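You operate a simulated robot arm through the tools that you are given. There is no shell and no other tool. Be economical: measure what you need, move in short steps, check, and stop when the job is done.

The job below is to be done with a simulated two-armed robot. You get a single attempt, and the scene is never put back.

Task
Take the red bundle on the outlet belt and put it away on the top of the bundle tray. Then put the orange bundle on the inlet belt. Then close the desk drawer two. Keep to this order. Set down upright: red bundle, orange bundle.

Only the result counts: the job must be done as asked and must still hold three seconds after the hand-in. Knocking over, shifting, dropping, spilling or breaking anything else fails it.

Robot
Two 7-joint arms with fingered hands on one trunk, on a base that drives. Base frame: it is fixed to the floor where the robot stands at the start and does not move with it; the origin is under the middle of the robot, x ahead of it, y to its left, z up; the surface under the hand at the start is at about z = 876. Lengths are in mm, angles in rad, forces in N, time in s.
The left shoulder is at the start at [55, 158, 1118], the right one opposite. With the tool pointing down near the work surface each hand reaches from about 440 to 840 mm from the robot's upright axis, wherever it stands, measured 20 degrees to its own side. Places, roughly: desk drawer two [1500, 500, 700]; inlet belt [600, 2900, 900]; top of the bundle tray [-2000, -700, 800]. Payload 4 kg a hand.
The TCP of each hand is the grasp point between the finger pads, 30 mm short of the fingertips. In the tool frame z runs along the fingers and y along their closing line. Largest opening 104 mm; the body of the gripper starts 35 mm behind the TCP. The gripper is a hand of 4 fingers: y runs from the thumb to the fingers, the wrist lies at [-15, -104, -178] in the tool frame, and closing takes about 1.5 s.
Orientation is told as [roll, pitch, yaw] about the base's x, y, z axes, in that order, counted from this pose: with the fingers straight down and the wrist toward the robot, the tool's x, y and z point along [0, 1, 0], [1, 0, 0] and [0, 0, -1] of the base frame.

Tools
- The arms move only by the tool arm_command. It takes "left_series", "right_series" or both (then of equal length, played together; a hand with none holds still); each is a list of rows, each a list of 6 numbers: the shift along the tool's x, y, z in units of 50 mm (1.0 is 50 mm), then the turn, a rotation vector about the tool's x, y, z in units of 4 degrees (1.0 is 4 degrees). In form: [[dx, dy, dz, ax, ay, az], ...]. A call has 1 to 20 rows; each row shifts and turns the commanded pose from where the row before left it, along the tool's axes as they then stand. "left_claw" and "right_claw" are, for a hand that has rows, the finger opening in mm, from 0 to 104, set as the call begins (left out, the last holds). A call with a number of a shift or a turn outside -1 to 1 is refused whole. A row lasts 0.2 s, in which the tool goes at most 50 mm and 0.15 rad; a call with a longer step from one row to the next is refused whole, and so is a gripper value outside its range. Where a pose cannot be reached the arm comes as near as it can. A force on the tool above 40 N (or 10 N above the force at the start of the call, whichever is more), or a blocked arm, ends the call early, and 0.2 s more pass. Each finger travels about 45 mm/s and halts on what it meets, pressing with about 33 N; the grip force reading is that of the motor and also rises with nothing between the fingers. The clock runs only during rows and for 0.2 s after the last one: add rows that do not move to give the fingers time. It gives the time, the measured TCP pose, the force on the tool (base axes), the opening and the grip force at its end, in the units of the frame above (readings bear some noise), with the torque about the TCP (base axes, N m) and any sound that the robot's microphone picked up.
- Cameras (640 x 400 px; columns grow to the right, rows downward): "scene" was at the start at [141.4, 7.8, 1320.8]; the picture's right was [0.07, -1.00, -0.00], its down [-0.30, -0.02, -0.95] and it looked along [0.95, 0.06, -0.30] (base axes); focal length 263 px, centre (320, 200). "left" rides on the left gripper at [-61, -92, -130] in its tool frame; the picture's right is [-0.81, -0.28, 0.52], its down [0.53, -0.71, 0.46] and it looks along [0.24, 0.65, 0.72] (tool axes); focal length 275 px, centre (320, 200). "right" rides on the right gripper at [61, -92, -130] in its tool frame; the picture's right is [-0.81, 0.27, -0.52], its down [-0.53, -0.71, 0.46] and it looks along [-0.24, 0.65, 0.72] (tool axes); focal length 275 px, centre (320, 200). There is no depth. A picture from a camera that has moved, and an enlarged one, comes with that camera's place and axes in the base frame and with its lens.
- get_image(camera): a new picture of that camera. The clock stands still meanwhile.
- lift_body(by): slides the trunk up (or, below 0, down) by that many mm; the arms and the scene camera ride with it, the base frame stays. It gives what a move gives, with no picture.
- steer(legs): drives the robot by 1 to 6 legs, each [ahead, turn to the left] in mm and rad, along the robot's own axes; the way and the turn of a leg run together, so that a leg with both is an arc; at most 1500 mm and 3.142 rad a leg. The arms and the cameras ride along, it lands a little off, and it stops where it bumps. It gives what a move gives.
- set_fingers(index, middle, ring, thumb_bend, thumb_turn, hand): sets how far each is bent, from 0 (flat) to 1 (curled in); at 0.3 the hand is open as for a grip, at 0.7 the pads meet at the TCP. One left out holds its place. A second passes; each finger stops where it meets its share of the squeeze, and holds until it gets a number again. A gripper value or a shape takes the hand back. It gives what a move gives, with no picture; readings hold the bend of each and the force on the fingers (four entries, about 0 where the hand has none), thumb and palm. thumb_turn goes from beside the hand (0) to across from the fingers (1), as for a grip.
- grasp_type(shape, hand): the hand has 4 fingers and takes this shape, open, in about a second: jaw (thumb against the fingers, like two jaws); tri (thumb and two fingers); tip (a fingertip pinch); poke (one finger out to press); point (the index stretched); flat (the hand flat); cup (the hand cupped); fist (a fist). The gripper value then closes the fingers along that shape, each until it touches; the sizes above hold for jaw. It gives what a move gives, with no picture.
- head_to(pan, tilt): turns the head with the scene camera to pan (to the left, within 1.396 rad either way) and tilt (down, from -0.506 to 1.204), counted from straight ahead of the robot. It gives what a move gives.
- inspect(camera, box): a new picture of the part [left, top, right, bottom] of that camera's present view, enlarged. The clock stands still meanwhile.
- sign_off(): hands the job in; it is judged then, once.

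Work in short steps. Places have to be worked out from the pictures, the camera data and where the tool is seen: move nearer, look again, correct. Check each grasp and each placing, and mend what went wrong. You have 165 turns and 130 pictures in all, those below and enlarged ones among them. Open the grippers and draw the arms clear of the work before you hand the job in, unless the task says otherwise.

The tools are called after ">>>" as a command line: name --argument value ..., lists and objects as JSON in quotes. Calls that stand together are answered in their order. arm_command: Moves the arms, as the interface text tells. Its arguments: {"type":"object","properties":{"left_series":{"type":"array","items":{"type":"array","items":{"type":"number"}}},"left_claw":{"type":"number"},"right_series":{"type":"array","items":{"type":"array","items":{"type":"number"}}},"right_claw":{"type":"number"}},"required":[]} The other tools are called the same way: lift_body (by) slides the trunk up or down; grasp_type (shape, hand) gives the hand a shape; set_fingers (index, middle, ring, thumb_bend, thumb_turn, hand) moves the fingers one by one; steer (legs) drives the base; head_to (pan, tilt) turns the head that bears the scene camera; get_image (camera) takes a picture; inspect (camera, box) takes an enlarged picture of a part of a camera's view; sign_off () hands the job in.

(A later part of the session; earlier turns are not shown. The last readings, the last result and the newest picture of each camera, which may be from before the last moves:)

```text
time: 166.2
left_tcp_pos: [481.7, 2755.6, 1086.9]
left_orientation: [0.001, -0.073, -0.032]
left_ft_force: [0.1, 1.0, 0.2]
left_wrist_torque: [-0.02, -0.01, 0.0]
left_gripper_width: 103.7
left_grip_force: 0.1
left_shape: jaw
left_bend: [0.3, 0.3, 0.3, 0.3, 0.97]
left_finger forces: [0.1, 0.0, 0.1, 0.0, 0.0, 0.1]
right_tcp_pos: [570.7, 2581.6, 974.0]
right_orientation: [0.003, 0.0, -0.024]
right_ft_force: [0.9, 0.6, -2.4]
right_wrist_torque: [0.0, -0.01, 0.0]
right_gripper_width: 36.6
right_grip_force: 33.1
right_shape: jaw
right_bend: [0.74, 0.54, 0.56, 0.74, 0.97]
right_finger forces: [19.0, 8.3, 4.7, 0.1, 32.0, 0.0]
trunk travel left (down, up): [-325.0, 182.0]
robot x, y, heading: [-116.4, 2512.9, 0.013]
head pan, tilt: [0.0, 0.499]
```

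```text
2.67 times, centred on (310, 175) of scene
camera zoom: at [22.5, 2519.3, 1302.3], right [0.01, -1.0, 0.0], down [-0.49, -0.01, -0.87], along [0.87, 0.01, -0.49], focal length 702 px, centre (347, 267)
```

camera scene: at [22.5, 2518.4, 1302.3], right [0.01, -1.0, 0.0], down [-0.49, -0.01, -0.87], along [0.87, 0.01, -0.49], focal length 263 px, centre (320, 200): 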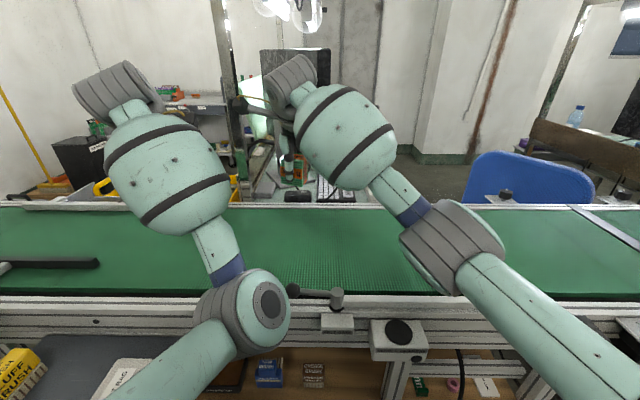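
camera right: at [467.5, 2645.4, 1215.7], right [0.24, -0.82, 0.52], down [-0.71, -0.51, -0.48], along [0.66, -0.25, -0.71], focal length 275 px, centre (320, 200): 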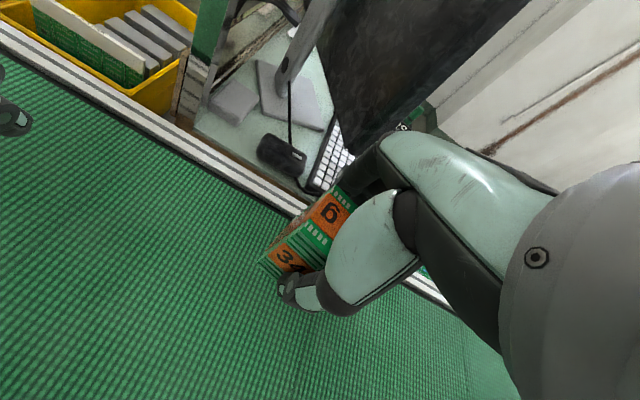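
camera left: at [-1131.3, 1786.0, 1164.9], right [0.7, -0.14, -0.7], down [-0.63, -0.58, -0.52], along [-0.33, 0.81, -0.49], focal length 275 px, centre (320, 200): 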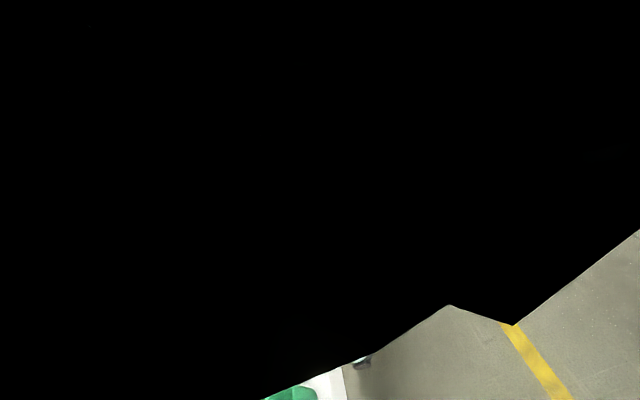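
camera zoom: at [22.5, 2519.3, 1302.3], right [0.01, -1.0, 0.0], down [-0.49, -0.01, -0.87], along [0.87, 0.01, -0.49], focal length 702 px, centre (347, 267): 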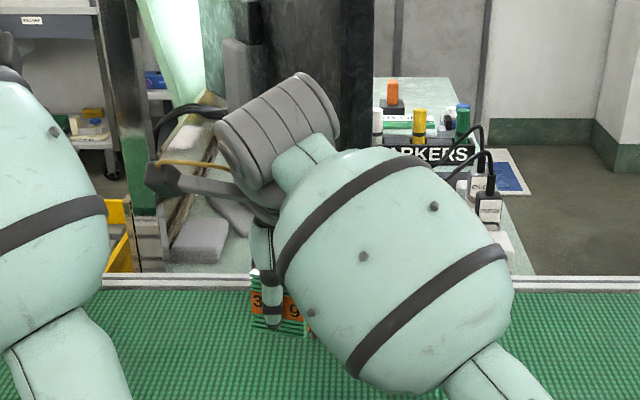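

Now fine descent in steps, checking the force.

>>> arm_command --right_series '[[0, 0, 0.08, 0, 0, 0], [0, 0, 0.08, 0, 0, 0], [0, 0, 0.08, 0, 0, 0], [0, 0, 0.08, 0, 0, 0], [0, 0, 0.08, 0, 0, 0], [0, 0, 0, 0, 0, 0]]'

>>> arm_command --right_series '[[0, 0, 0.08, 0, 0, 0], [0, 0, 0.08, 0, 0, 0], [0, 0, 0.08, 0, 0, 0], [0, 0, 0, 0, 0, 0]]'

>>> get_image --camera "right"

```text
time: 167.6
left_tcp_pos: [481.7, 2755.7, 1087.9]
left_orientation: [0.001, -0.073, -0.031]
left_ft_force: [0.2, -0.9, 0.5]
left_wrist_torque: [-0.03, 0.0, 0.01]
left_gripper_width: 103.9
left_grip_force: 0.0
left_shape: jaw
left_bend: [0.3, 0.3, 0.3, 0.3, 0.97]
left_finger forces: [0.0, 0.0, 0.1, 0.0, 0.0, 0.1]
right_tcp_pos: [570.3, 2582.6, 952.7]
right_orientation: [0.002, 0.001, -0.023]
right_ft_force: [0.8, -0.9, -1.5]
right_wrist_torque: [-0.01, 0.01, -0.01]
right_gripper_width: 36.8
right_grip_force: 33.1
right_shape: jaw
right_bend: [0.74, 0.54, 0.56, 0.74, 0.97]
right_finger forces: [19.0, 8.3, 4.7, 0.0, 32.0, 0.0]
trunk travel left (down, up): [-325.0, 182.0]
robot x, y, heading: [-114.9, 2513.5, 0.018]
head pan, tilt: [0.0, 0.499]
```

```text
time: 168.6
left_tcp_pos: [482.9, 2754.1, 1086.7]
left_orientation: [0.001, -0.074, -0.033]
left_ft_force: [-0.2, 0.0, -0.4]
left_wrist_torque: [0.0, 0.03, -0.02]
left_gripper_width: 103.7
left_grip_force: 0.0
left_shape: jaw
left_bend: [0.3, 0.3, 0.3, 0.3, 0.97]
left_finger forces: [0.1, 0.1, 0.0, 0.0, 0.0, 0.0]
right_tcp_pos: [570.2, 2580.6, 941.8]
right_orientation: [0.002, 0.002, -0.024]
right_ft_force: [-0.9, 0.6, -2.1]
right_wrist_torque: [-0.01, -0.01, -0.01]
right_gripper_width: 36.3
right_grip_force: 32.8
right_shape: jaw
right_bend: [0.74, 0.54, 0.56, 0.74, 0.97]
right_finger forces: [19.0, 8.3, 4.7, 0.0, 32.0, 0.1]
trunk travel left (down, up): [-325.0, 182.0]
robot x, y, heading: [-118.2, 2518.3, 0.014]
head pan, tilt: [0.0, 0.499]
```

```text
31 pictures are left
camera right: at [480.4, 2646.3, 1073.2], right [0.26, -0.82, 0.52], down [-0.73, -0.51, -0.46], along [0.64, -0.26, -0.73], focal length 275 px, centre (320, 200)
```

right: 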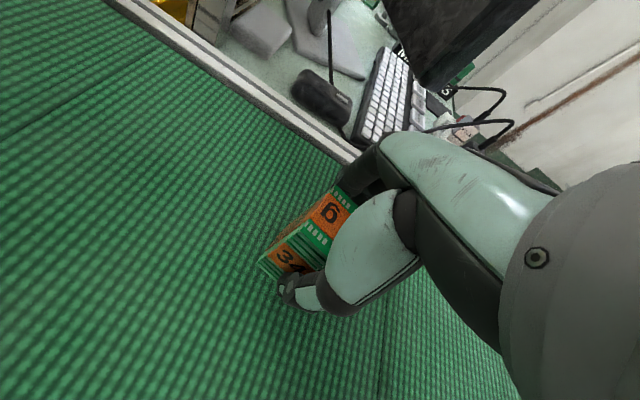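

No contact yet at 942. Continue finely.

>>> arm_command --right_series '[[0, 0, 0.06, 0, 0, 0], [0, 0, 0.06, 0, 0, 0], [0, 0, 0.06, 0, 0, 0], [0, 0, 0, 0, 0, 0]]'

>>> arm_command --right_series '[[0, 0, 0.05, 0, 0, 0], [0, 0, 0.05, 0, 0, 0], [0, 0, 0, 0, 0, 0]]'

```text
time: 169.6
left_tcp_pos: [483.6, 2755.7, 1087.2]
left_orientation: [0.002, -0.075, -0.031]
left_ft_force: [-0.4, 0.6, 0.2]
left_wrist_torque: [-0.01, 0.01, -0.01]
left_gripper_width: 104.0
left_grip_force: 0.2
left_shape: jaw
left_bend: [0.3, 0.3, 0.3, 0.3, 0.97]
left_finger forces: [0.1, 0.0, 0.0, 0.0, 0.0, 0.1]
right_tcp_pos: [571.2, 2581.1, 932.3]
right_orientation: [0.001, 0.001, -0.025]
right_ft_force: [0.0, -0.1, -2.7]
right_wrist_torque: [-0.02, -0.03, 0.0]
right_gripper_width: 36.8
right_grip_force: 33.4
right_shape: jaw
right_bend: [0.74, 0.54, 0.56, 0.74, 0.97]
right_finger forces: [19.0, 8.2, 4.7, 0.0, 32.1, 0.1]
trunk travel left (down, up): [-325.0, 182.0]
robot x, y, heading: [-115.4, 2514.8, 0.014]
head pan, tilt: [0.0, 0.499]
```

```text
time: 170.4
left_tcp_pos: [482.5, 2755.3, 1087.6]
left_orientation: [0.002, -0.073, -0.033]
left_ft_force: [0.2, 0.0, 0.8]
left_wrist_torque: [-0.01, -0.06, 0.03]
left_gripper_width: 103.7
left_grip_force: 0.1
left_shape: jaw
left_bend: [0.3, 0.3, 0.3, 0.3, 0.97]
left_finger forces: [0.1, 0.0, 0.1, 0.0, 0.0, 0.0]
right_tcp_pos: [571.2, 2583.1, 929.8]
right_orientation: [0.002, 0.003, -0.024]
right_ft_force: [-0.2, 0.0, -3.2]
right_wrist_torque: [0.01, 0.02, 0.0]
right_gripper_width: 36.7
right_grip_force: 33.0
right_shape: jaw
right_bend: [0.74, 0.54, 0.56, 0.74, 0.97]
right_finger forces: [19.0, 8.3, 4.7, 0.0, 32.0, 0.0]
trunk travel left (down, up): [-325.0, 182.0]
robot x, y, heading: [-118.4, 2516.6, 0.015]
head pan, tilt: [0.0, 0.499]
```

Still hanging (-3 N) at 930; the belt is likely at 876 (contact near 923). A few more millimetres.

>>> arm_command --right_series '[[0, 0, 0.05, 0, 0, 0], [0, 0, 0.05, 0, 0, 0], [0, 0, 0, 0, 0, 0]]'

>>> arm_command --right_series '[[0, 0, 0.05, 0, 0, 0], [0, 0, 0, 0, 0, 0]]'

```text
time: 171.2
left_tcp_pos: [483.6, 2755.9, 1086.1]
left_orientation: [0.001, -0.074, -0.033]
left_ft_force: [0.1, 0.6, -0.6]
left_wrist_torque: [-0.02, 0.0, 0.0]
left_gripper_width: 103.7
left_grip_force: 0.1
left_shape: jaw
left_bend: [0.3, 0.3, 0.3, 0.3, 0.97]
left_finger forces: [0.0, 0.1, 0.1, 0.0, 0.0, 0.1]
right_tcp_pos: [572.2, 2581.2, 923.6]
right_orientation: [0.001, 0.003, -0.025]
right_ft_force: [0.1, 0.9, -3.1]
right_wrist_torque: [0.01, 0.02, 0.04]
right_gripper_width: 36.6
right_grip_force: 33.1
right_shape: jaw
right_bend: [0.74, 0.54, 0.56, 0.74, 0.97]
right_finger forces: [19.1, 8.2, 4.7, 0.0, 32.0, 0.0]
trunk travel left (down, up): [-325.0, 182.0]
robot x, y, heading: [-117.3, 2515.1, 0.016]
head pan, tilt: [0.0, 0.499]
```

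```text
time: 171.8
left_tcp_pos: [482.5, 2755.2, 1087.6]
left_orientation: [0.001, -0.073, -0.032]
left_ft_force: [0.6, -0.1, 0.7]
left_wrist_torque: [0.01, 0.01, 0.0]
left_gripper_width: 104.0
left_grip_force: 0.0
left_shape: jaw
left_bend: [0.3, 0.3, 0.3, 0.3, 0.97]
left_finger forces: [0.0, 0.0, 0.1, 0.0, 0.0, 0.0]
right_tcp_pos: [571.5, 2582.5, 921.8]
right_orientation: [0.004, 0.0, -0.025]
right_ft_force: [1.1, 0.3, 0.9]
right_wrist_torque: [-0.09, -0.04, 0.02]
right_gripper_width: 36.5
right_grip_force: 33.3
right_shape: jaw
right_bend: [0.74, 0.54, 0.56, 0.74, 0.97]
right_finger forces: [18.9, 8.7, 5.3, 0.1, 32.3, 0.1]
trunk travel left (down, up): [-325.0, 182.0]
robot x, y, heading: [-118.1, 2514.7, 0.015]
head pan, tilt: [0.0, 0.499]
```

Contact: force went to +0.9 N, so the bundle is on the belt. Open and rise.

>>> arm_command --right_series '[[0, 0, 0, 0, 0, 0], [0, 0, 0, 0, 0, 0], [0, 0, 0, 0, 0, 0], [0, 0, 0, 0, 0, 0], [0, 0, 0, 0, 0, 0], [0, 0, 0, 0, 0, 0], [0, 0, 0, 0, 0, 0]]' --right_claw 90

>>> arm_command --right_series '[[0, 0, -0.2, 0, 0, 0], [0, 0, -0.4, 0, 0, 0], [0, 0, -0.6, 0, 0, 0], [0, 0, -0.6, 0, 0, 0], [0, 0, -0.6, 0, 0, 0], [0, 0, -0.6, 0, 0, 0]]'

>>> get_image --camera "right"

```text
time: 173.4
left_tcp_pos: [484.0, 2755.6, 1087.4]
left_orientation: [0.001, -0.073, -0.032]
left_ft_force: [-1.0, 0.7, 0.0]
left_wrist_torque: [-0.01, -0.03, 0.02]
left_gripper_width: 103.7
left_grip_force: 0.1
left_shape: jaw
left_bend: [0.3, 0.3, 0.3, 0.3, 0.97]
left_finger forces: [0.0, 0.0, 0.0, 0.0, 0.0, 0.0]
right_tcp_pos: [572.0, 2581.7, 921.8]
right_orientation: [0.002, 0.002, -0.024]
right_ft_force: [0.2, -0.1, -0.1]
right_wrist_torque: [0.01, 0.01, 0.0]
right_gripper_width: 89.7
right_grip_force: 0.0
right_shape: jaw
right_bend: [0.28, 0.33, 0.31, 0.42, 0.98]
right_finger forces: [0.0, 0.1, 0.1, 0.1, 0.1, 0.0]
trunk travel left (down, up): [-325.0, 182.0]
robot x, y, heading: [-118.1, 2516.7, 0.012]
head pan, tilt: [0.0, 0.499]
```

```text
time: 174.8
left_tcp_pos: [483.0, 2756.3, 1087.5]
left_orientation: [0.001, -0.073, -0.031]
left_ft_force: [0.1, 0.5, -1.3]
left_wrist_torque: [-0.01, 0.02, -0.02]
left_gripper_width: 103.9
left_grip_force: 0.0
left_shape: jaw
left_bend: [0.3, 0.3, 0.3, 0.3, 0.97]
left_finger forces: [0.0, 0.0, 0.1, 0.0, 0.0, 0.0]
right_tcp_pos: [571.8, 2580.7, 1071.2]
right_orientation: [0.002, 0.002, -0.025]
right_ft_force: [-0.2, 0.5, 0.4]
right_wrist_torque: [-0.01, 0.01, 0.01]
right_gripper_width: 89.7
right_grip_force: 0.0
right_shape: jaw
right_bend: [0.28, 0.33, 0.31, 0.42, 0.98]
right_finger forces: [0.0, 0.0, 0.0, 0.1, 0.0, 0.0]
trunk travel left (down, up): [-325.0, 182.0]
robot x, y, heading: [-113.9, 2515.6, 0.02]
head pan, tilt: [0.0, 0.499]
```

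```text
30 pictures are left
camera right: at [481.8, 2646.0, 1201.6], right [0.26, -0.82, 0.52], down [-0.73, -0.51, -0.46], along [0.64, -0.26, -0.73], focal length 275 px, centre (320, 200)
```

right: 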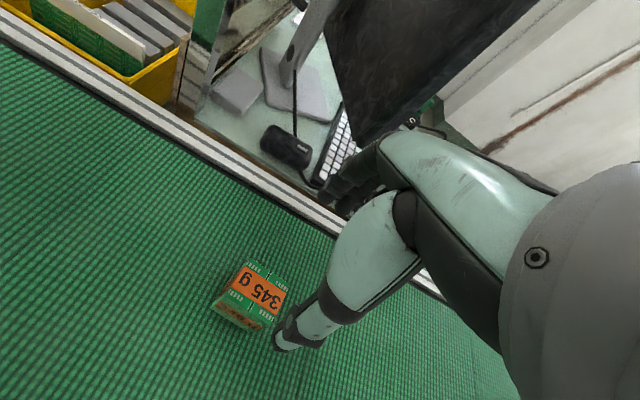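

Orange stands upright on the inlet belt. Now the drawer, on the far side of the belts: I need a route, so I look left toward the inlet belt's end.

>>> arm_command --right_series '[[0, -0.4, -0.1, 0, 0, 0], [0, -0.6, 0, 0, 0, 0], [0, -0.6, 0, 0, 0, 0], [0, -0.4, 0, 0, 0, 0]]' --left_series '[[0, -0.3, 0, 0.2, 0, 0], [0, -0.4, 0, 0.2, 0, 0], [0, -0.4, 0, 0.2, 0, 0], [0, 0, 0, 0.2, 0, 0]]'

>>> head_to --pan 0.7 --tilt 0.2

>>> get_image --camera "scene"

>>> head_to --pan -0.75 --tilt 0.2

>>> get_image --camera "scene"

```text
time: 175.8
left_tcp_pos: [462.7, 2767.6, 1069.8]
left_orientation: [0.004, -0.019, -0.033]
left_ft_force: [0.2, 0.3, -0.5]
left_wrist_torque: [-0.01, 0.02, -0.01]
left_gripper_width: 104.1
left_grip_force: 0.1
left_shape: jaw
left_bend: [0.3, 0.3, 0.3, 0.3, 0.97]
left_finger forces: [0.1, 0.0, 0.0, 0.0, 0.0, 0.0]
left hand out of reach, approached as far as the arm can: row 2, 3
right_tcp_pos: [471.0, 2583.7, 1074.0]
right_orientation: [0.004, -0.002, -0.022]
right_ft_force: [-0.3, 0.1, -0.6]
right_wrist_torque: [0.01, 0.0, 0.03]
right_gripper_width: 89.9
right_grip_force: 0.1
right_shape: jaw
right_bend: [0.28, 0.33, 0.31, 0.42, 0.98]
right_finger forces: [0.0, 0.0, 0.0, 0.0, 0.1, 0.0]
trunk travel left (down, up): [-325.0, 182.0]
robot x, y, heading: [-116.4, 2514.7, 0.013]
head pan, tilt: [0.0, 0.499]
```

```text
time: 176.8
left_tcp_pos: [462.4, 2767.0, 1068.8]
left_orientation: [0.003, -0.019, -0.032]
left_ft_force: [-0.1, 0.2, -0.2]
left_wrist_torque: [0.01, -0.02, 0.01]
left_gripper_width: 104.1
left_grip_force: 0.2
left_shape: jaw
left_bend: [0.3, 0.3, 0.3, 0.3, 0.97]
left_finger forces: [0.1, 0.1, 0.0, 0.0, 0.0, 0.0]
right_tcp_pos: [473.1, 2582.8, 1075.1]
right_orientation: [0.003, -0.002, -0.023]
right_ft_force: [-0.7, 0.3, 0.0]
right_wrist_torque: [0.0, -0.04, -0.01]
right_gripper_width: 89.7
right_grip_force: 0.1
right_shape: jaw
right_bend: [0.28, 0.33, 0.31, 0.42, 0.98]
right_finger forces: [0.0, 0.1, 0.1, 0.1, 0.0, 0.0]
trunk travel left (down, up): [-325.0, 182.0]
robot x, y, heading: [-116.4, 2515.6, 0.016]
head pan, tilt: [0.7, 0.201]
```

```text
29 pictures are left
camera scene: at [1.9, 2579.0, 1330.3], right [0.65, -0.76, -0.01], down [-0.16, -0.13, -0.98], along [0.74, 0.64, -0.21], focal length 263 px, centre (320, 200)
```

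scene: 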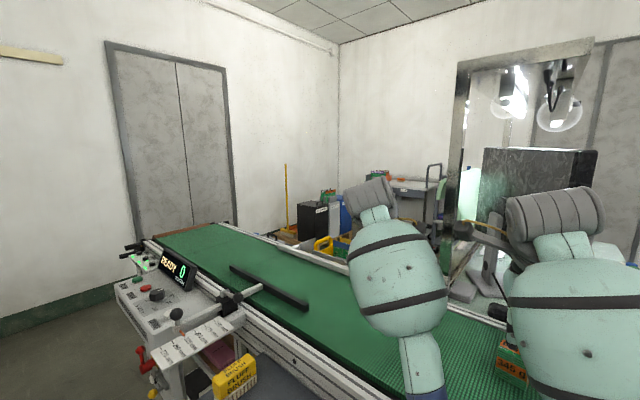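

```text
time: 178.4
left_tcp_pos: [462.9, 2767.0, 1069.5]
left_orientation: [0.003, -0.019, -0.031]
left_ft_force: [0.5, 0.1, 0.3]
left_wrist_torque: [0.04, -0.01, 0.01]
left_gripper_width: 103.7
left_grip_force: 0.3
left_shape: jaw
left_bend: [0.3, 0.3, 0.3, 0.3, 0.97]
left_finger forces: [0.1, 0.0, 0.0, 0.0, 0.0, 0.0]
right_tcp_pos: [472.0, 2582.6, 1073.9]
right_orientation: [0.003, -0.001, -0.023]
right_ft_force: [-0.5, -0.1, -0.4]
right_wrist_torque: [0.03, 0.02, -0.01]
right_gripper_width: 90.1
right_grip_force: 0.1
right_shape: jaw
right_bend: [0.28, 0.33, 0.31, 0.42, 0.98]
right_finger forces: [0.0, 0.0, 0.1, 0.1, 0.1, 0.0]
trunk travel left (down, up): [-325.0, 182.0]
robot x, y, heading: [-118.7, 2516.3, 0.015]
head pan, tilt: [-0.75, 0.201]
```

```text
28 pictures are left
camera scene: at [0.7, 2455.5, 1330.3], right [-0.67, -0.74, 0.01], down [-0.16, 0.13, -0.98], along [0.72, -0.66, -0.21], focal length 263 px, centre (320, 200)
```

scene: 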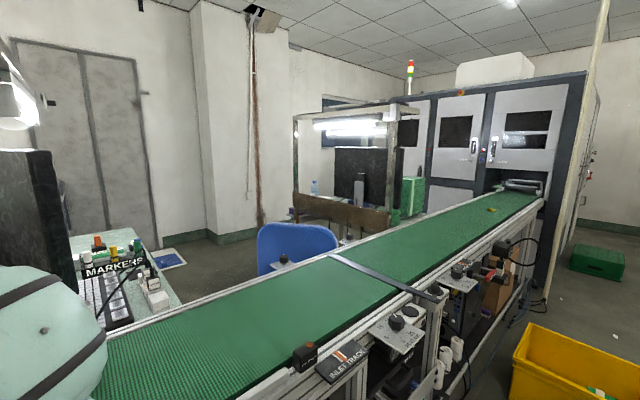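

There's a wide passage around the far end of the inlet belt (belt end y ≈ 4000, wall ≈ 5500). I back off and drive up the aisle to about y = 4050.

>>> head_to --pan 0 --tilt 0.4

>>> steer --legs '[[-360, 0], [0, 1.56], [1500, 0]]'

>>> get_image --camera "scene"

```text
time: 179.5
left_tcp_pos: [462.9, 2766.5, 1069.8]
left_orientation: [0.004, -0.021, -0.033]
left_ft_force: [1.1, 0.2, 0.4]
left_wrist_torque: [-0.03, 0.02, 0.0]
left_gripper_width: 103.9
left_grip_force: 0.0
left_shape: jaw
left_bend: [0.3, 0.3, 0.3, 0.3, 0.97]
left_finger forces: [0.1, 0.1, 0.0, 0.0, 0.0, 0.0]
right_tcp_pos: [472.7, 2583.5, 1073.5]
right_orientation: [0.004, -0.002, -0.022]
right_ft_force: [0.8, -0.2, 0.6]
right_wrist_torque: [0.01, 0.04, 0.04]
right_gripper_width: 89.8
right_grip_force: 0.0
right_shape: jaw
right_bend: [0.28, 0.33, 0.31, 0.42, 0.98]
right_finger forces: [0.0, 0.1, 0.1, 0.0, 0.1, 0.0]
trunk travel left (down, up): [-325.0, 182.0]
robot x, y, heading: [-115.4, 2514.2, 0.017]
head pan, tilt: [0.0, 0.4]
```

```text
time: 193.7
left_tcp_pos: [-688.4, 4579.8, 1069.5]
left_orientation: [0.003, -0.02, 1.514]
left_ft_force: [0.4, -0.2, 0.6]
left_wrist_torque: [0.04, 0.02, 0.02]
left_gripper_width: 104.1
left_grip_force: 0.1
left_shape: jaw
left_bend: [0.3, 0.3, 0.3, 0.3, 0.97]
left_finger forces: [0.1, 0.0, 0.0, 0.0, 0.0, 0.0]
right_tcp_pos: [-502.7, 4584.3, 1074.2]
right_orientation: [0.003, -0.001, 1.521]
right_ft_force: [0.8, 0.9, 0.5]
right_wrist_torque: [-0.02, 0.0, -0.01]
right_gripper_width: 89.5
right_grip_force: 0.0
right_shape: jaw
right_bend: [0.28, 0.33, 0.31, 0.42, 0.98]
right_finger forces: [0.1, 0.1, 0.1, 0.1, 0.0, 0.0]
trunk travel left (down, up): [-325.0, 182.0]
robot x, y, heading: [-456.1, 3994.1, 1.554]
head pan, tilt: [0.0, 0.4]
```

```text
27 pictures are left
camera scene: at [-449.1, 4135.7, 1311.4], right [1.0, -0.01, 0.0], down [-0.01, -0.4, -0.92], along [0.01, 0.92, -0.4], focal length 263 px, centre (320, 200)
```

scene: 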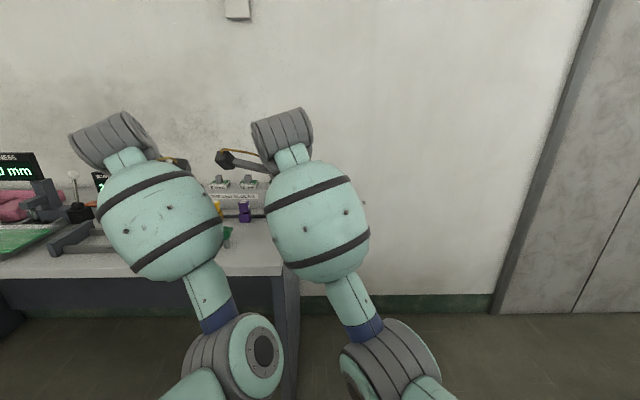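

The table is ahead-left, the wall at y ≈ 5430. I turn right and go diagonally around the belt end.

>>> steer --legs '[[0, -0.75], [850, 0], [0, -0.8]]'

>>> get_image --camera "scene"

```text
time: 203.1
left_tcp_pos: [705.0, 4849.8, 1073.1]
left_orientation: [0.013, -0.049, -0.026]
left_ft_force: [-0.4, 0.9, 0.0]
left_wrist_torque: [0.03, 0.01, -0.01]
left_gripper_width: 104.1
left_grip_force: 0.0
left_shape: jaw
left_bend: [0.3, 0.3, 0.3, 0.3, 0.98]
left_finger forces: [0.0, 0.0, 0.0, 0.0, 0.0, 0.0]
right_tcp_pos: [714.3, 4665.7, 1078.2]
right_orientation: [0.012, -0.033, -0.019]
right_ft_force: [0.4, 0.0, 0.7]
right_wrist_torque: [0.01, -0.02, -0.01]
right_gripper_width: 89.8
right_grip_force: 0.0
right_shape: jaw
right_bend: [0.27, 0.32, 0.31, 0.42, 0.98]
right_finger forces: [0.1, 0.1, 0.1, 0.0, 0.0, 0.1]
trunk travel left (down, up): [-325.0, 182.0]
robot x, y, heading: [126.2, 4603.1, 0.011]
head pan, tilt: [0.0, 0.4]
```

```text
26 pictures are left
camera scene: at [269.2, 4609.1, 1311.4], right [0.01, -1.0, 0.0], down [-0.4, 0.0, -0.92], along [0.92, 0.01, -0.4], focal length 263 px, centre (320, 200)
```

scene: 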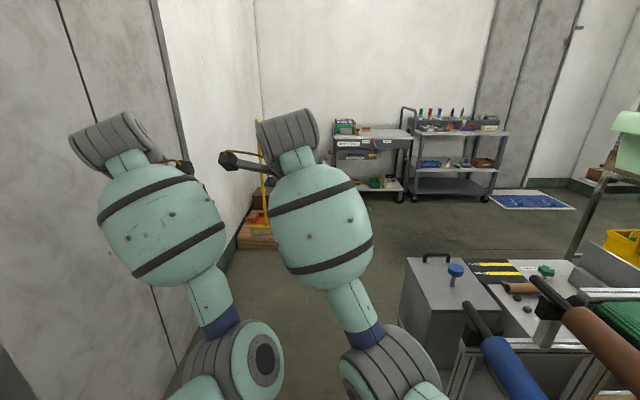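

Belt-end devices are at y ≤ 4380 on the right; I swing slightly left (to y ≈ 4780), then go on into the open room and turn right.

>>> steer --legs '[[0, 0.35], [520, 0], [0, -0.35], [1100, 0], [0, -1.4]]'

>>> get_image --camera "scene"

```text
time: 218.4
left_tcp_pos: [2055.5, 4272.6, 1076.1]
left_orientation: [0.023, -0.081, -1.426]
left_ft_force: [-0.1, -0.5, -0.5]
left_wrist_torque: [-0.01, 0.0, 0.04]
left_gripper_width: 103.8
left_grip_force: 0.1
left_shape: jaw
left_bend: [0.3, 0.3, 0.3, 0.3, 0.98]
left_finger forces: [0.0, 0.1, 0.0, 0.1, 0.0, 0.0]
right_tcp_pos: [1876.7, 4233.6, 1080.3]
right_orientation: [0.018, -0.066, -1.422]
right_ft_force: [-0.3, 0.3, -0.3]
right_wrist_torque: [0.0, -0.04, -0.04]
right_gripper_width: 89.8
right_grip_force: 0.1
right_shape: jaw
right_bend: [0.27, 0.32, 0.31, 0.42, 0.98]
right_finger forces: [0.0, 0.0, 0.0, 0.0, 0.0, 0.0]
trunk travel left (down, up): [-325.0, 182.0]
robot x, y, heading: [1730.6, 4804.1, -1.398]
head pan, tilt: [0.0, 0.4]
```

```text
25 pictures are left
camera scene: at [1758.4, 4663.7, 1311.5], right [-0.98, -0.17, 0.0], down [-0.07, 0.4, -0.92], along [0.16, -0.9, -0.4], focal length 263 px, centre (320, 200)
```

scene: 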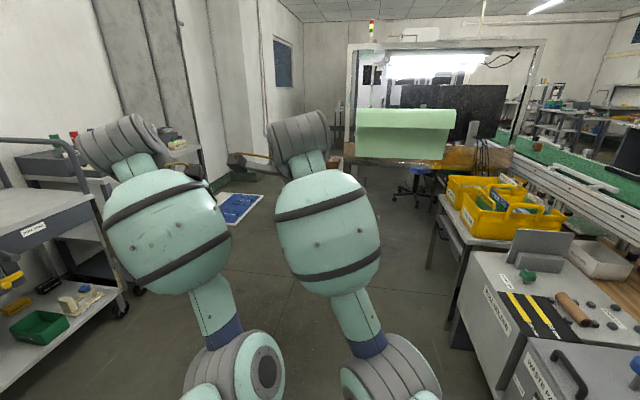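

Corridor ahead lies between the desks/frame (x ≲ 1820) and the trolley (x ≳ 3100). I head for about [2450,2650].

>>> steer --legs '[[0, 0.15], [1300, 0], [1000, -0.3]]'

>>> get_image --camera "scene"

```text
time: 231.0
left_tcp_pos: [2624.6, 2051.6, 1079.0]
left_orientation: [0.033, -0.11, -1.537]
left_ft_force: [0.0, 0.4, 0.1]
left_wrist_torque: [0.01, -0.02, -0.03]
left_gripper_width: 103.9
left_grip_force: 0.1
left_shape: jaw
left_bend: [0.3, 0.3, 0.3, 0.3, 0.97]
left_finger forces: [0.0, 0.0, 0.0, 0.0, 0.1, 0.0]
right_tcp_pos: [2441.8, 2035.2, 1083.0]
right_orientation: [0.028, -0.095, -1.53]
right_ft_force: [0.2, -0.3, 0.5]
right_wrist_torque: [-0.01, -0.03, 0.02]
right_gripper_width: 89.9
right_grip_force: 0.1
right_shape: jaw
right_bend: [0.27, 0.32, 0.31, 0.42, 0.98]
right_finger forces: [0.0, 0.1, 0.1, 0.0, 0.1, 0.1]
trunk travel left (down, up): [-325.0, 182.0]
robot x, y, heading: [2367.5, 2606.2, -1.512]
head pan, tilt: [0.0, 0.4]
```

```text
24 pictures are left
camera scene: at [2375.9, 2469.1, 1311.4], right [-1.0, -0.06, 0.0], down [-0.02, 0.4, -0.92], along [0.06, -0.91, -0.4], focal length 263 px, centre (320, 200)
```

scene: 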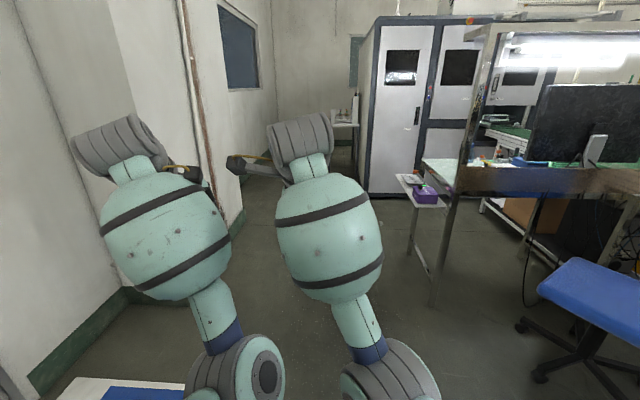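

The route is open. I drive on along x ≈ 2450 to y ≈ -100, beyond the desk's side table, then turn right toward the drawer side.

>>> steer --legs '[[1500, 0], [1200, 0], [0, -1.2]]'

>>> get_image --camera "scene"

```text
time: 248.3
left_tcp_pos: [2143.8, -494.7, 1081.3]
left_orientation: [0.042, -0.142, -2.747]
left_ft_force: [0.8, 0.5, 0.2]
left_wrist_torque: [0.0, 0.01, 0.0]
left_gripper_width: 104.1
left_grip_force: 0.2
left_shape: jaw
left_bend: [0.3, 0.3, 0.3, 0.3, 0.98]
left_finger forces: [0.1, 0.0, 0.0, 0.2, 0.1, 0.0]
right_tcp_pos: [2064.9, -329.2, 1087.0]
right_orientation: [0.034, -0.132, -2.743]
right_ft_force: [0.1, 0.0, 0.2]
right_wrist_torque: [0.01, 0.03, -0.01]
right_gripper_width: 90.0
right_grip_force: 0.1
right_shape: jaw
right_bend: [0.27, 0.32, 0.31, 0.42, 0.98]
right_finger forces: [0.0, 0.0, 0.1, 0.0, 0.0, 0.1]
trunk travel left (down, up): [-325.0, 182.0]
robot x, y, heading: [2575.0, -68.7, -2.727]
head pan, tilt: [0.0, 0.4]
```

```text
23 pictures are left
camera scene: at [2447.3, -125.6, 1311.4], right [-0.4, 0.92, 0.0], down [0.37, 0.16, -0.92], along [-0.84, -0.37, -0.4], focal length 263 px, centre (320, 200)
```

scene: 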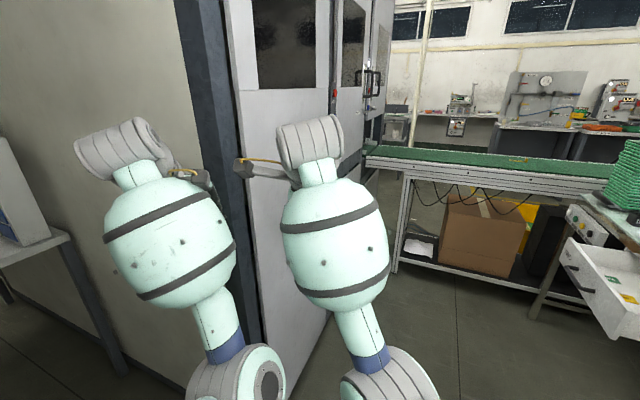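

The open drawer is visible at the right, its handle facing -y. Zoom to measure it.

>>> inspect --camera "scene" --box '[500, 180, 640, 350]'

```text
2.35 times, centred on (570, 265) of scene
camera zoom: at [2447.3, -125.6, 1311.4], right [-0.4, 0.92, 0.0], down [0.37, 0.16, -0.92], along [-0.84, -0.37, -0.4], focal length 619 px, centre (-268, 47)
```

zoom: 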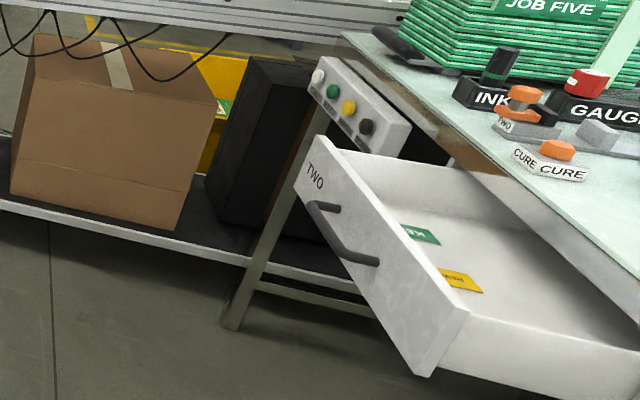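

Drawer TWO: front face spans x 1262–1674, z 675–785 at y ≈ 405, handle at [1476,384,722]; desk edge at y ≈ 550. I drive to about [1400,-120] and turn right to face it.

>>> steer --legs '[[0, -0.37], [1170, 0], [0, -1.6]]'

>>> get_image --camera "scene"

```text
time: 258.4
left_tcp_pos: [858.6, 95.7, 1096.7]
left_orientation: [0.1, -0.194, 2.388]
left_ft_force: [0.3, -0.4, 0.6]
left_wrist_torque: [0.03, 0.01, -0.01]
left_gripper_width: 103.9
left_grip_force: 0.0
left_shape: jaw
left_bend: [0.3, 0.3, 0.3, 0.3, 0.98]
left_finger forces: [0.0, 0.0, 0.1, 0.0, 0.0, 0.0]
right_tcp_pos: [1001.8, 259.5, 1095.4]
right_orientation: [0.055, -0.235, 2.338]
right_ft_force: [0.4, 1.0, -0.1]
right_wrist_torque: [-0.1, -0.02, 0.07]
right_gripper_width: 89.8
right_grip_force: 0.0
right_shape: jaw
right_bend: [0.27, 0.33, 0.31, 0.42, 0.98]
right_finger forces: [0.0, 0.0, 0.0, 0.1, 0.0, 0.0]
trunk travel left (down, up): [-325.0, 182.0]
robot x, y, heading: [1411.0, -112.9, 2.462]
head pan, tilt: [0.0, 0.4]
stopped in leg 3: the robot was blocked; the commanded pose is now the measured one
```

```text
21 pictures are left
camera scene: at [1302.2, -16.2, 1311.0], right [0.63, 0.78, -0.01], down [0.31, -0.26, -0.92], along [-0.71, 0.57, -0.4], focal length 263 px, centre (320, 200)
```

scene: 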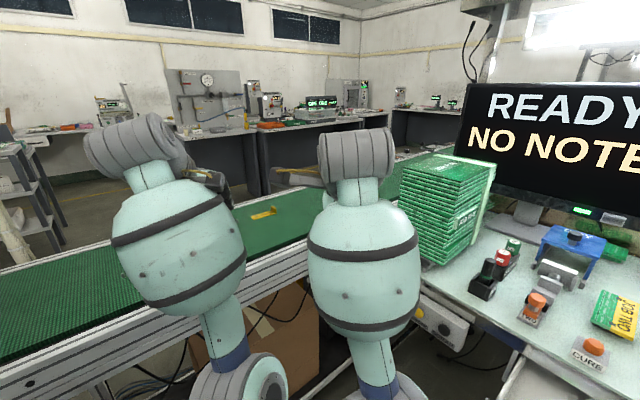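

The turn stopped at heading 2.46; nothing is near the hands, but both have drifted in pitch, like before with a folded arm. I relevel both hands and extend them slightly.

>>> arm_command --right_series '[[0, 0.2, 0.1, 0.6, -0.16, 0], [0, 0.2, 0.1, 0.6, -0.16, 0], [0, 0.2, 0.1, 0.6, -0.16, 0], [0, 0.2, 0.1, 0.6, -0.16, 0], [0, 0.2, 0.1, 0.6, -0.16, 0], [0, 0, 0, 0.3, 0, 0]]' --left_series '[[0, 0.2, 0.1, 0.5, -0.28, 0], [0, 0.2, 0.1, 0.5, -0.28, 0], [0, 0.2, 0.1, 0.5, -0.28, 0], [0, 0.2, 0.1, 0.5, -0.28, 0], [0, 0.2, 0.1, 0.5, -0.28, 0], [0, 0, 0, 0.3, 0, 0]]'

>>> get_image --camera "right"

```text
time: 259.9
left_tcp_pos: [812.9, 129.5, 1071.6]
left_orientation: [-0.014, 0.015, 2.391]
left_ft_force: [0.3, -0.3, -0.4]
left_wrist_torque: [-0.02, 0.04, 0.01]
left_gripper_width: 103.7
left_grip_force: 0.0
left_shape: jaw
left_bend: [0.3, 0.3, 0.3, 0.3, 0.98]
left_finger forces: [0.0, 0.0, 0.0, 0.0, 0.1, 0.0]
left hand out of reach, approached as far as the arm can: row 1
right_tcp_pos: [955.6, 295.9, 1070.1]
right_orientation: [-0.007, 0.011, 2.343]
right_ft_force: [0.3, -0.3, 0.0]
right_wrist_torque: [-0.03, 0.0, 0.01]
right_gripper_width: 90.1
right_grip_force: 0.0
right_shape: jaw
right_bend: [0.27, 0.33, 0.31, 0.42, 0.98]
right_finger forces: [0.0, 0.0, 0.0, 0.1, 0.0, 0.0]
right hand out of reach, approached as far as the arm can: row 1
trunk travel left (down, up): [-325.0, 182.0]
robot x, y, heading: [1403.8, -113.4, 2.463]
head pan, tilt: [0.0, 0.4]
```

```text
20 pictures are left
camera right: at [973.9, 189.6, 1202.5], right [0.38, 0.76, 0.52], down [0.88, -0.14, -0.44], along [-0.27, 0.63, -0.73], focal length 275 px, centre (320, 200)
```

right: 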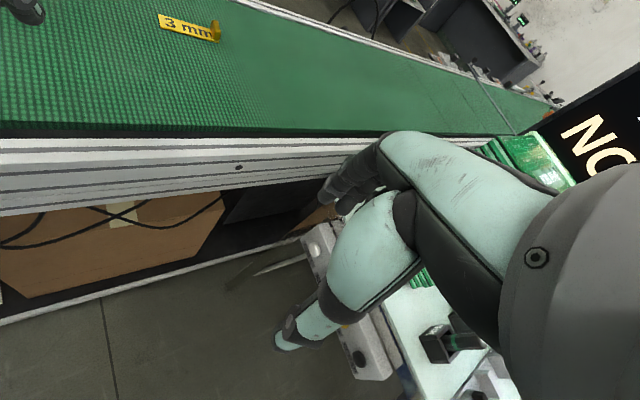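

Hands are level and clear. Continue the right turn to face the drawer.

>>> steer --legs '[[0, -0.89]]'

>>> get_image --camera "scene"

```text
time: 260.8
left_tcp_pos: [834.0, 131.6, 1095.1]
left_orientation: [-0.004, -0.063, 2.376]
left_ft_force: [0.9, -0.5, 0.0]
left_wrist_torque: [0.0, 0.04, 0.01]
left_gripper_width: 103.8
left_grip_force: 0.1
left_shape: jaw
left_bend: [0.3, 0.3, 0.3, 0.3, 0.98]
left_finger forces: [0.0, 0.1, 0.1, 0.0, 0.1, 0.0]
right_tcp_pos: [977.6, 296.6, 1089.3]
right_orientation: [0.002, -0.071, 2.326]
right_ft_force: [-0.1, 0.1, 0.4]
right_wrist_torque: [-0.02, 0.01, -0.03]
right_gripper_width: 90.0
right_grip_force: 0.1
right_shape: jaw
right_bend: [0.27, 0.32, 0.31, 0.42, 0.98]
right_finger forces: [0.0, 0.0, 0.0, 0.0, 0.0, 0.1]
trunk travel left (down, up): [-325.0, 182.0]
robot x, y, heading: [1404.7, -108.7, 2.45]
head pan, tilt: [0.0, 0.4]
stopped in leg 1: the robot was blocked; the commanded pose is now the measured one
```

```text
19 pictures are left
camera scene: at [1301.1, -20.5, 1311.6], right [0.64, 0.77, 0.0], down [0.31, -0.26, -0.92], along [-0.71, 0.58, -0.4], focal length 263 px, centre (320, 200)
```

scene: 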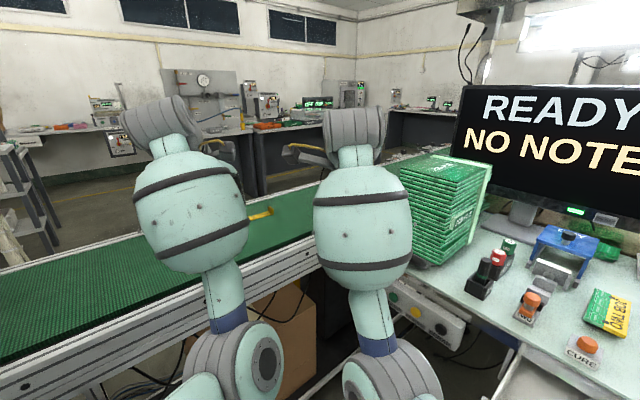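

The base itself is blocked, probably its rear-left corner against the cabinet behind. I go 85 mm forward along the present heading, then turn right.

>>> steer --legs '[[85, 0], [0, -0.88]]'

>>> get_image --camera "scene"

```text
time: 264.6
left_tcp_pos: [1175.5, 546.0, 1086.0]
left_orientation: [-0.008, -0.046, 1.481]
left_ft_force: [1.4, -1.2, -0.1]
left_wrist_torque: [-0.01, -0.01, 0.0]
left_gripper_width: 104.0
left_grip_force: 0.1
left_shape: jaw
left_bend: [0.3, 0.3, 0.3, 0.3, 0.98]
left_finger forces: [0.0, 0.1, 0.1, 0.0, 0.0, 0.0]
right_tcp_pos: [1392.3, 538.4, 1079.6]
right_orientation: [0.002, -0.062, 1.435]
right_ft_force: [0.1, 0.0, -0.6]
right_wrist_torque: [-0.01, 0.02, 0.01]
right_gripper_width: 89.9
right_grip_force: 0.1
right_shape: jaw
right_bend: [0.27, 0.32, 0.31, 0.42, 0.98]
right_finger forces: [0.0, 0.0, 0.1, 0.0, 0.1, 0.0]
trunk travel left (down, up): [-325.0, 182.0]
robot x, y, heading: [1336.2, -58.9, 1.561]
head pan, tilt: [0.0, 0.4]
```

```text
18 pictures are left
camera scene: at [1336.6, 84.0, 1311.4], right [1.0, -0.01, 0.0], down [0.0, -0.4, -0.92], along [0.01, 0.92, -0.4], focal length 263 px, centre (320, 200)
```

scene: 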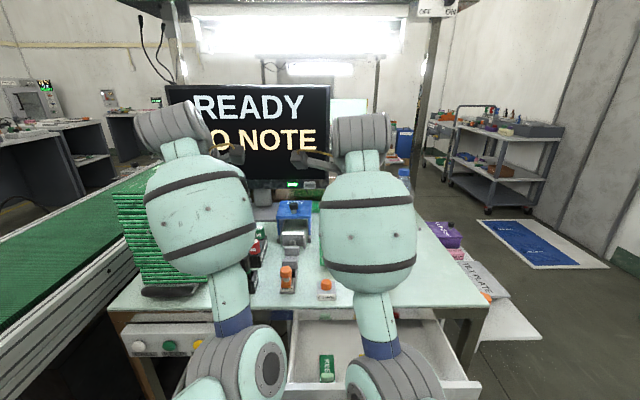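

Facing the drawer and desk. I back up 100 mm for room, and shape the right hand into a fist.

>>> steer --legs '[[-100, 0]]'

>>> grasp_type --hand "right" --shape "fist"

>>> arm_command --right_series '[[-0.2, -0.3, 0.1, 0.3, 0, 0], [-0.3, -0.4, 0.3, 0.3, 0, 0.3], [-0.3, -0.4, 0.4, 0.3, 0, 0.3], [-0.3, -0.4, 0.5, 0, 0, 0], [-0.2, -0.4, 0.5, 0, 0, 0], [-0.2, -0.4, 0.5, 0, 0, 0], [0, 0, 0, 0, 0, 0]]' --left_series '[[0, -0.2, 0.1, 0.2, 0, 0], [0, -0.2, 0, 0.2, 0, 0], [0, -0.2, 0, 0.2, 0, 0], [0, 0, 0, 0, 0, 0], [0, 0, 0, 0, 0, 0], [0, 0, 0, 0, 0, 0], [0, 0, 0, 0, 0, 0]]'

>>> get_image --camera "scene"

```text
time: 265.8
left_tcp_pos: [1174.1, 437.5, 1097.1]
left_orientation: [-0.001, -0.082, 1.483]
left_ft_force: [0.6, -0.5, 0.5]
left_wrist_torque: [0.03, -0.01, 0.02]
left_gripper_width: 104.0
left_grip_force: 0.1
left_shape: jaw
left_bend: [0.3, 0.3, 0.3, 0.3, 0.97]
left_finger forces: [0.0, 0.0, 0.0, 0.0, 0.0, 0.1]
right_tcp_pos: [1390.0, 429.7, 1091.0]
right_orientation: [0.009, -0.098, 1.434]
right_ft_force: [0.2, 0.0, 0.2]
right_wrist_torque: [0.0, -0.05, 0.02]
right_gripper_width: 89.9
right_grip_force: 0.0
right_shape: jaw
right_bend: [0.27, 0.32, 0.31, 0.42, 0.98]
right_finger forces: [0.0, 0.0, 0.1, 0.0, 0.0, 0.0]
trunk travel left (down, up): [-325.0, 182.0]
robot x, y, heading: [1332.2, -158.2, 1.561]
head pan, tilt: [0.0, 0.4]
```

```text
time: 266.7
left_tcp_pos: [1169.7, 430.1, 1106.6]
left_orientation: [0.011, -0.123, 1.494]
left_ft_force: [-0.7, -0.5, 0.4]
left_wrist_torque: [0.01, 0.01, 0.02]
left_gripper_width: 103.7
left_grip_force: 0.0
left_shape: jaw
left_bend: [0.3, 0.3, 0.3, 0.3, 0.97]
left_finger forces: [0.0, 0.0, 0.0, 0.1, 0.0, 0.0]
right_tcp_pos: [1390.7, 422.2, 1101.2]
right_orientation: [0.01, -0.14, 1.435]
right_ft_force: [-0.5, 0.6, -0.3]
right_wrist_torque: [0.0, -0.03, -0.04]
right_gripper_width: 0.0
right_grip_force: 0.0
right_shape: fist
right_bend: [1.0, 1.0, 1.0, 0.85, 0.85]
right_finger forces: [0.0, 0.1, 0.0, 0.1, 0.0, 0.1]
trunk travel left (down, up): [-325.0, 182.0]
robot x, y, heading: [1332.3, -156.4, 1.554]
head pan, tilt: [0.0, 0.4]
```

```text
time: 268.3
left_tcp_pos: [1170.6, 431.6, 1106.2]
left_orientation: [0.01, -0.121, 1.493]
left_ft_force: [0.3, 0.4, 0.5]
left_wrist_torque: [-0.01, 0.03, -0.04]
left_gripper_width: 104.0
left_grip_force: 0.1
left_shape: jaw
left_bend: [0.3, 0.3, 0.3, 0.3, 0.97]
left_finger forces: [0.0, 0.1, 0.0, 0.0, 0.0, 0.0]
left hand out of reach, approached as far as the arm can: row 1, 2, 3
right_tcp_pos: [1441.1, 351.2, 955.8]
right_orientation: [0.009, -0.045, 1.394]
right_ft_force: [0.1, -0.3, -0.8]
right_wrist_torque: [0.0, 0.02, 0.01]
right_gripper_width: 0.0
right_grip_force: 0.1
right_shape: fist
right_bend: [1.0, 1.0, 1.0, 0.86, 0.85]
right_finger forces: [0.1, 0.1, 0.1, 0.0, 0.1, 0.0]
right hand out of reach, approached as far as the arm can: row 1, 2, 3
trunk travel left (down, up): [-325.0, 182.0]
robot x, y, heading: [1332.8, -155.4, 1.562]
head pan, tilt: [0.0, 0.4]
```

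```text
17 pictures are left
camera scene: at [1335.6, -14.1, 1311.4], right [1.0, -0.01, 0.0], down [0.0, -0.4, -0.92], along [0.01, 0.92, -0.4], focal length 263 px, centre (320, 200)
```

scene: 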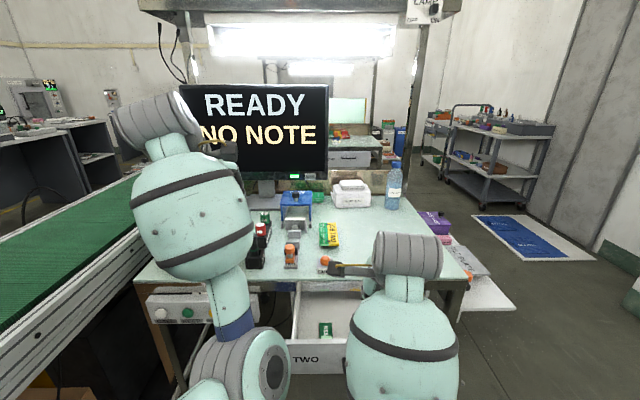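

I square the right hand, move it back to y ≈ 290, and descend in front of the drawer face.

>>> arm_command --right_series '[[-0.3, -0.5, 0, 0.3, 0, -0.8], [-0.3, -0.5, 0, 0.34, 0, -0.9], [0, -0.2, 0, 0, 0, -0.8], [0, 0, 0.6, 0, 0, 0], [0, 0, 0.7, 0, 0, 0], [0, 0, 0.7, 0, 0, 0], [0, 0, 0.7, 0, 0, 0], [0, 0, 0, 0, 0, 0]]'

>>> get_image --camera "right"

>>> get_image --camera "scene"

```text
time: 269.5
left_tcp_pos: [1166.8, 419.9, 1118.8]
left_orientation: [0.023, -0.175, 1.499]
left_ft_force: [0.2, 0.3, 0.2]
left_wrist_torque: [0.03, 0.02, -0.01]
left_gripper_width: 103.9
left_grip_force: 0.1
left_shape: jaw
left_bend: [0.3, 0.3, 0.3, 0.3, 0.97]
left_finger forces: [0.1, 0.1, 0.1, 0.1, 0.1, 0.0]
right_tcp_pos: [1452.9, 334.6, 968.2]
right_orientation: [0.033, -0.245, 1.572]
right_ft_force: [-0.6, 1.0, -0.8]
right_wrist_torque: [-0.01, -0.02, 0.0]
right_gripper_width: 0.0
right_grip_force: 0.1
right_shape: fist
right_bend: [1.0, 1.0, 1.0, 0.86, 0.85]
right_finger forces: [0.0, 0.0, 0.0, 0.0, 0.0, 0.1]
right hand out of reach, approached as far as the arm can: row 1, 2, 3
trunk travel left (down, up): [-325.0, 182.0]
robot x, y, heading: [1335.1, -155.1, 1.557]
head pan, tilt: [0.0, 0.4]
stopped in row 6 (right hand): the arm was blocked; the commanded pose is now the measured one
```

```text
16 pictures are left
camera right: at [1395.9, 215.1, 1075.4], right [0.83, 0.15, 0.54], down [0.52, -0.58, -0.63], along [0.22, 0.8, -0.55], focal length 275 px, centre (320, 200)
```

right: 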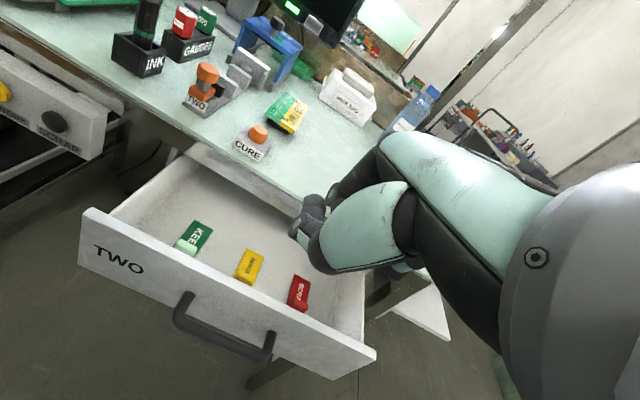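

```text
15 pictures are left
camera scene: at [1335.6, -15.8, 1311.0], right [1.0, -0.01, 0.0], down [0.0, -0.4, -0.92], along [0.01, 0.92, -0.4], focal length 263 px, centre (320, 200)
```

scene: 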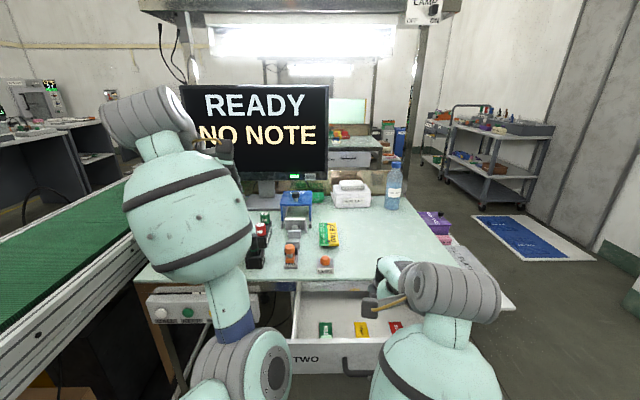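

The arm can't fold that close at this trunk height. I raise and level the right hand, then lower the trunk by 200 mm so the reach is natural.

>>> arm_command --right_series '[[0, 0.1, -0.4, 0.6, 0, 0], [0, 0.1, -0.45, 0.6, -0.1, 0], [0, 0.1, -0.45, 0.6, -0.1, 0], [0, 0.1, -0.45, 0.6, -0.1, 0], [0, 0.1, -0.45, 0.6, -0.1, 0], [0, 0, 0, 0.4, 0, 0]]'

>>> lift_body --by -200

>>> get_image --camera "scene"

```text
time: 270.9
left_tcp_pos: [1167.6, 422.2, 1118.7]
left_orientation: [0.019, -0.166, 1.501]
left_ft_force: [0.8, 0.0, -0.2]
left_wrist_torque: [0.03, -0.05, 0.0]
left_gripper_width: 103.7
left_grip_force: 0.0
left_shape: jaw
left_bend: [0.3, 0.3, 0.3, 0.3, 0.97]
left_finger forces: [0.0, 0.0, 0.0, 0.0, 0.0, 0.0]
right_tcp_pos: [1451.2, 410.5, 1008.5]
right_orientation: [0.005, 0.006, 1.577]
right_ft_force: [-0.5, 0.2, -0.4]
right_wrist_torque: [-0.01, -0.01, 0.0]
right_gripper_width: 0.2
right_grip_force: 0.0
right_shape: fist
right_bend: [1.0, 1.0, 1.0, 0.86, 0.85]
right_finger forces: [0.1, 0.0, 0.1, 0.0, 0.0, 0.1]
right hand out of reach, approached as far as the arm can: row 2, 3, 4, 5, 6
trunk travel left (down, up): [-325.0, 182.0]
robot x, y, heading: [1336.0, -160.9, 1.557]
head pan, tilt: [0.0, 0.4]
```

```text
time: 273.1
left_tcp_pos: [1167.2, 421.8, 918.5]
left_orientation: [0.02, -0.163, 1.499]
left_ft_force: [-0.1, 0.1, -0.2]
left_wrist_torque: [-0.03, 0.0, 0.01]
left_gripper_width: 104.2
left_grip_force: 0.2
left_shape: jaw
left_bend: [0.3, 0.3, 0.3, 0.3, 0.97]
left_finger forces: [0.0, 0.1, 0.0, 0.1, 0.0, 0.1]
right_tcp_pos: [1450.7, 410.3, 810.6]
right_orientation: [0.006, 0.006, 1.578]
right_ft_force: [-0.3, -0.5, 0.1]
right_wrist_torque: [0.02, -0.04, 0.04]
right_gripper_width: 0.1
right_grip_force: 0.0
right_shape: fist
right_bend: [1.0, 1.0, 1.0, 0.86, 0.85]
right_finger forces: [0.0, 0.0, 0.0, 0.0, 0.0, 0.1]
trunk travel left (down, up): [-125.0, 382.0]
robot x, y, heading: [1334.2, -159.5, 1.555]
head pan, tilt: [0.0, 0.4]
```

```text
14 pictures are left
camera scene: at [1335.6, -17.5, 1112.0], right [1.0, -0.01, 0.0], down [0.0, -0.4, -0.92], along [0.01, 0.92, -0.4], focal length 263 px, centre (320, 200)
```

scene: 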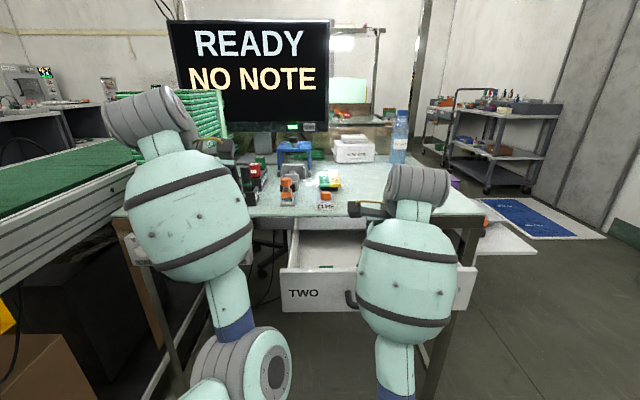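

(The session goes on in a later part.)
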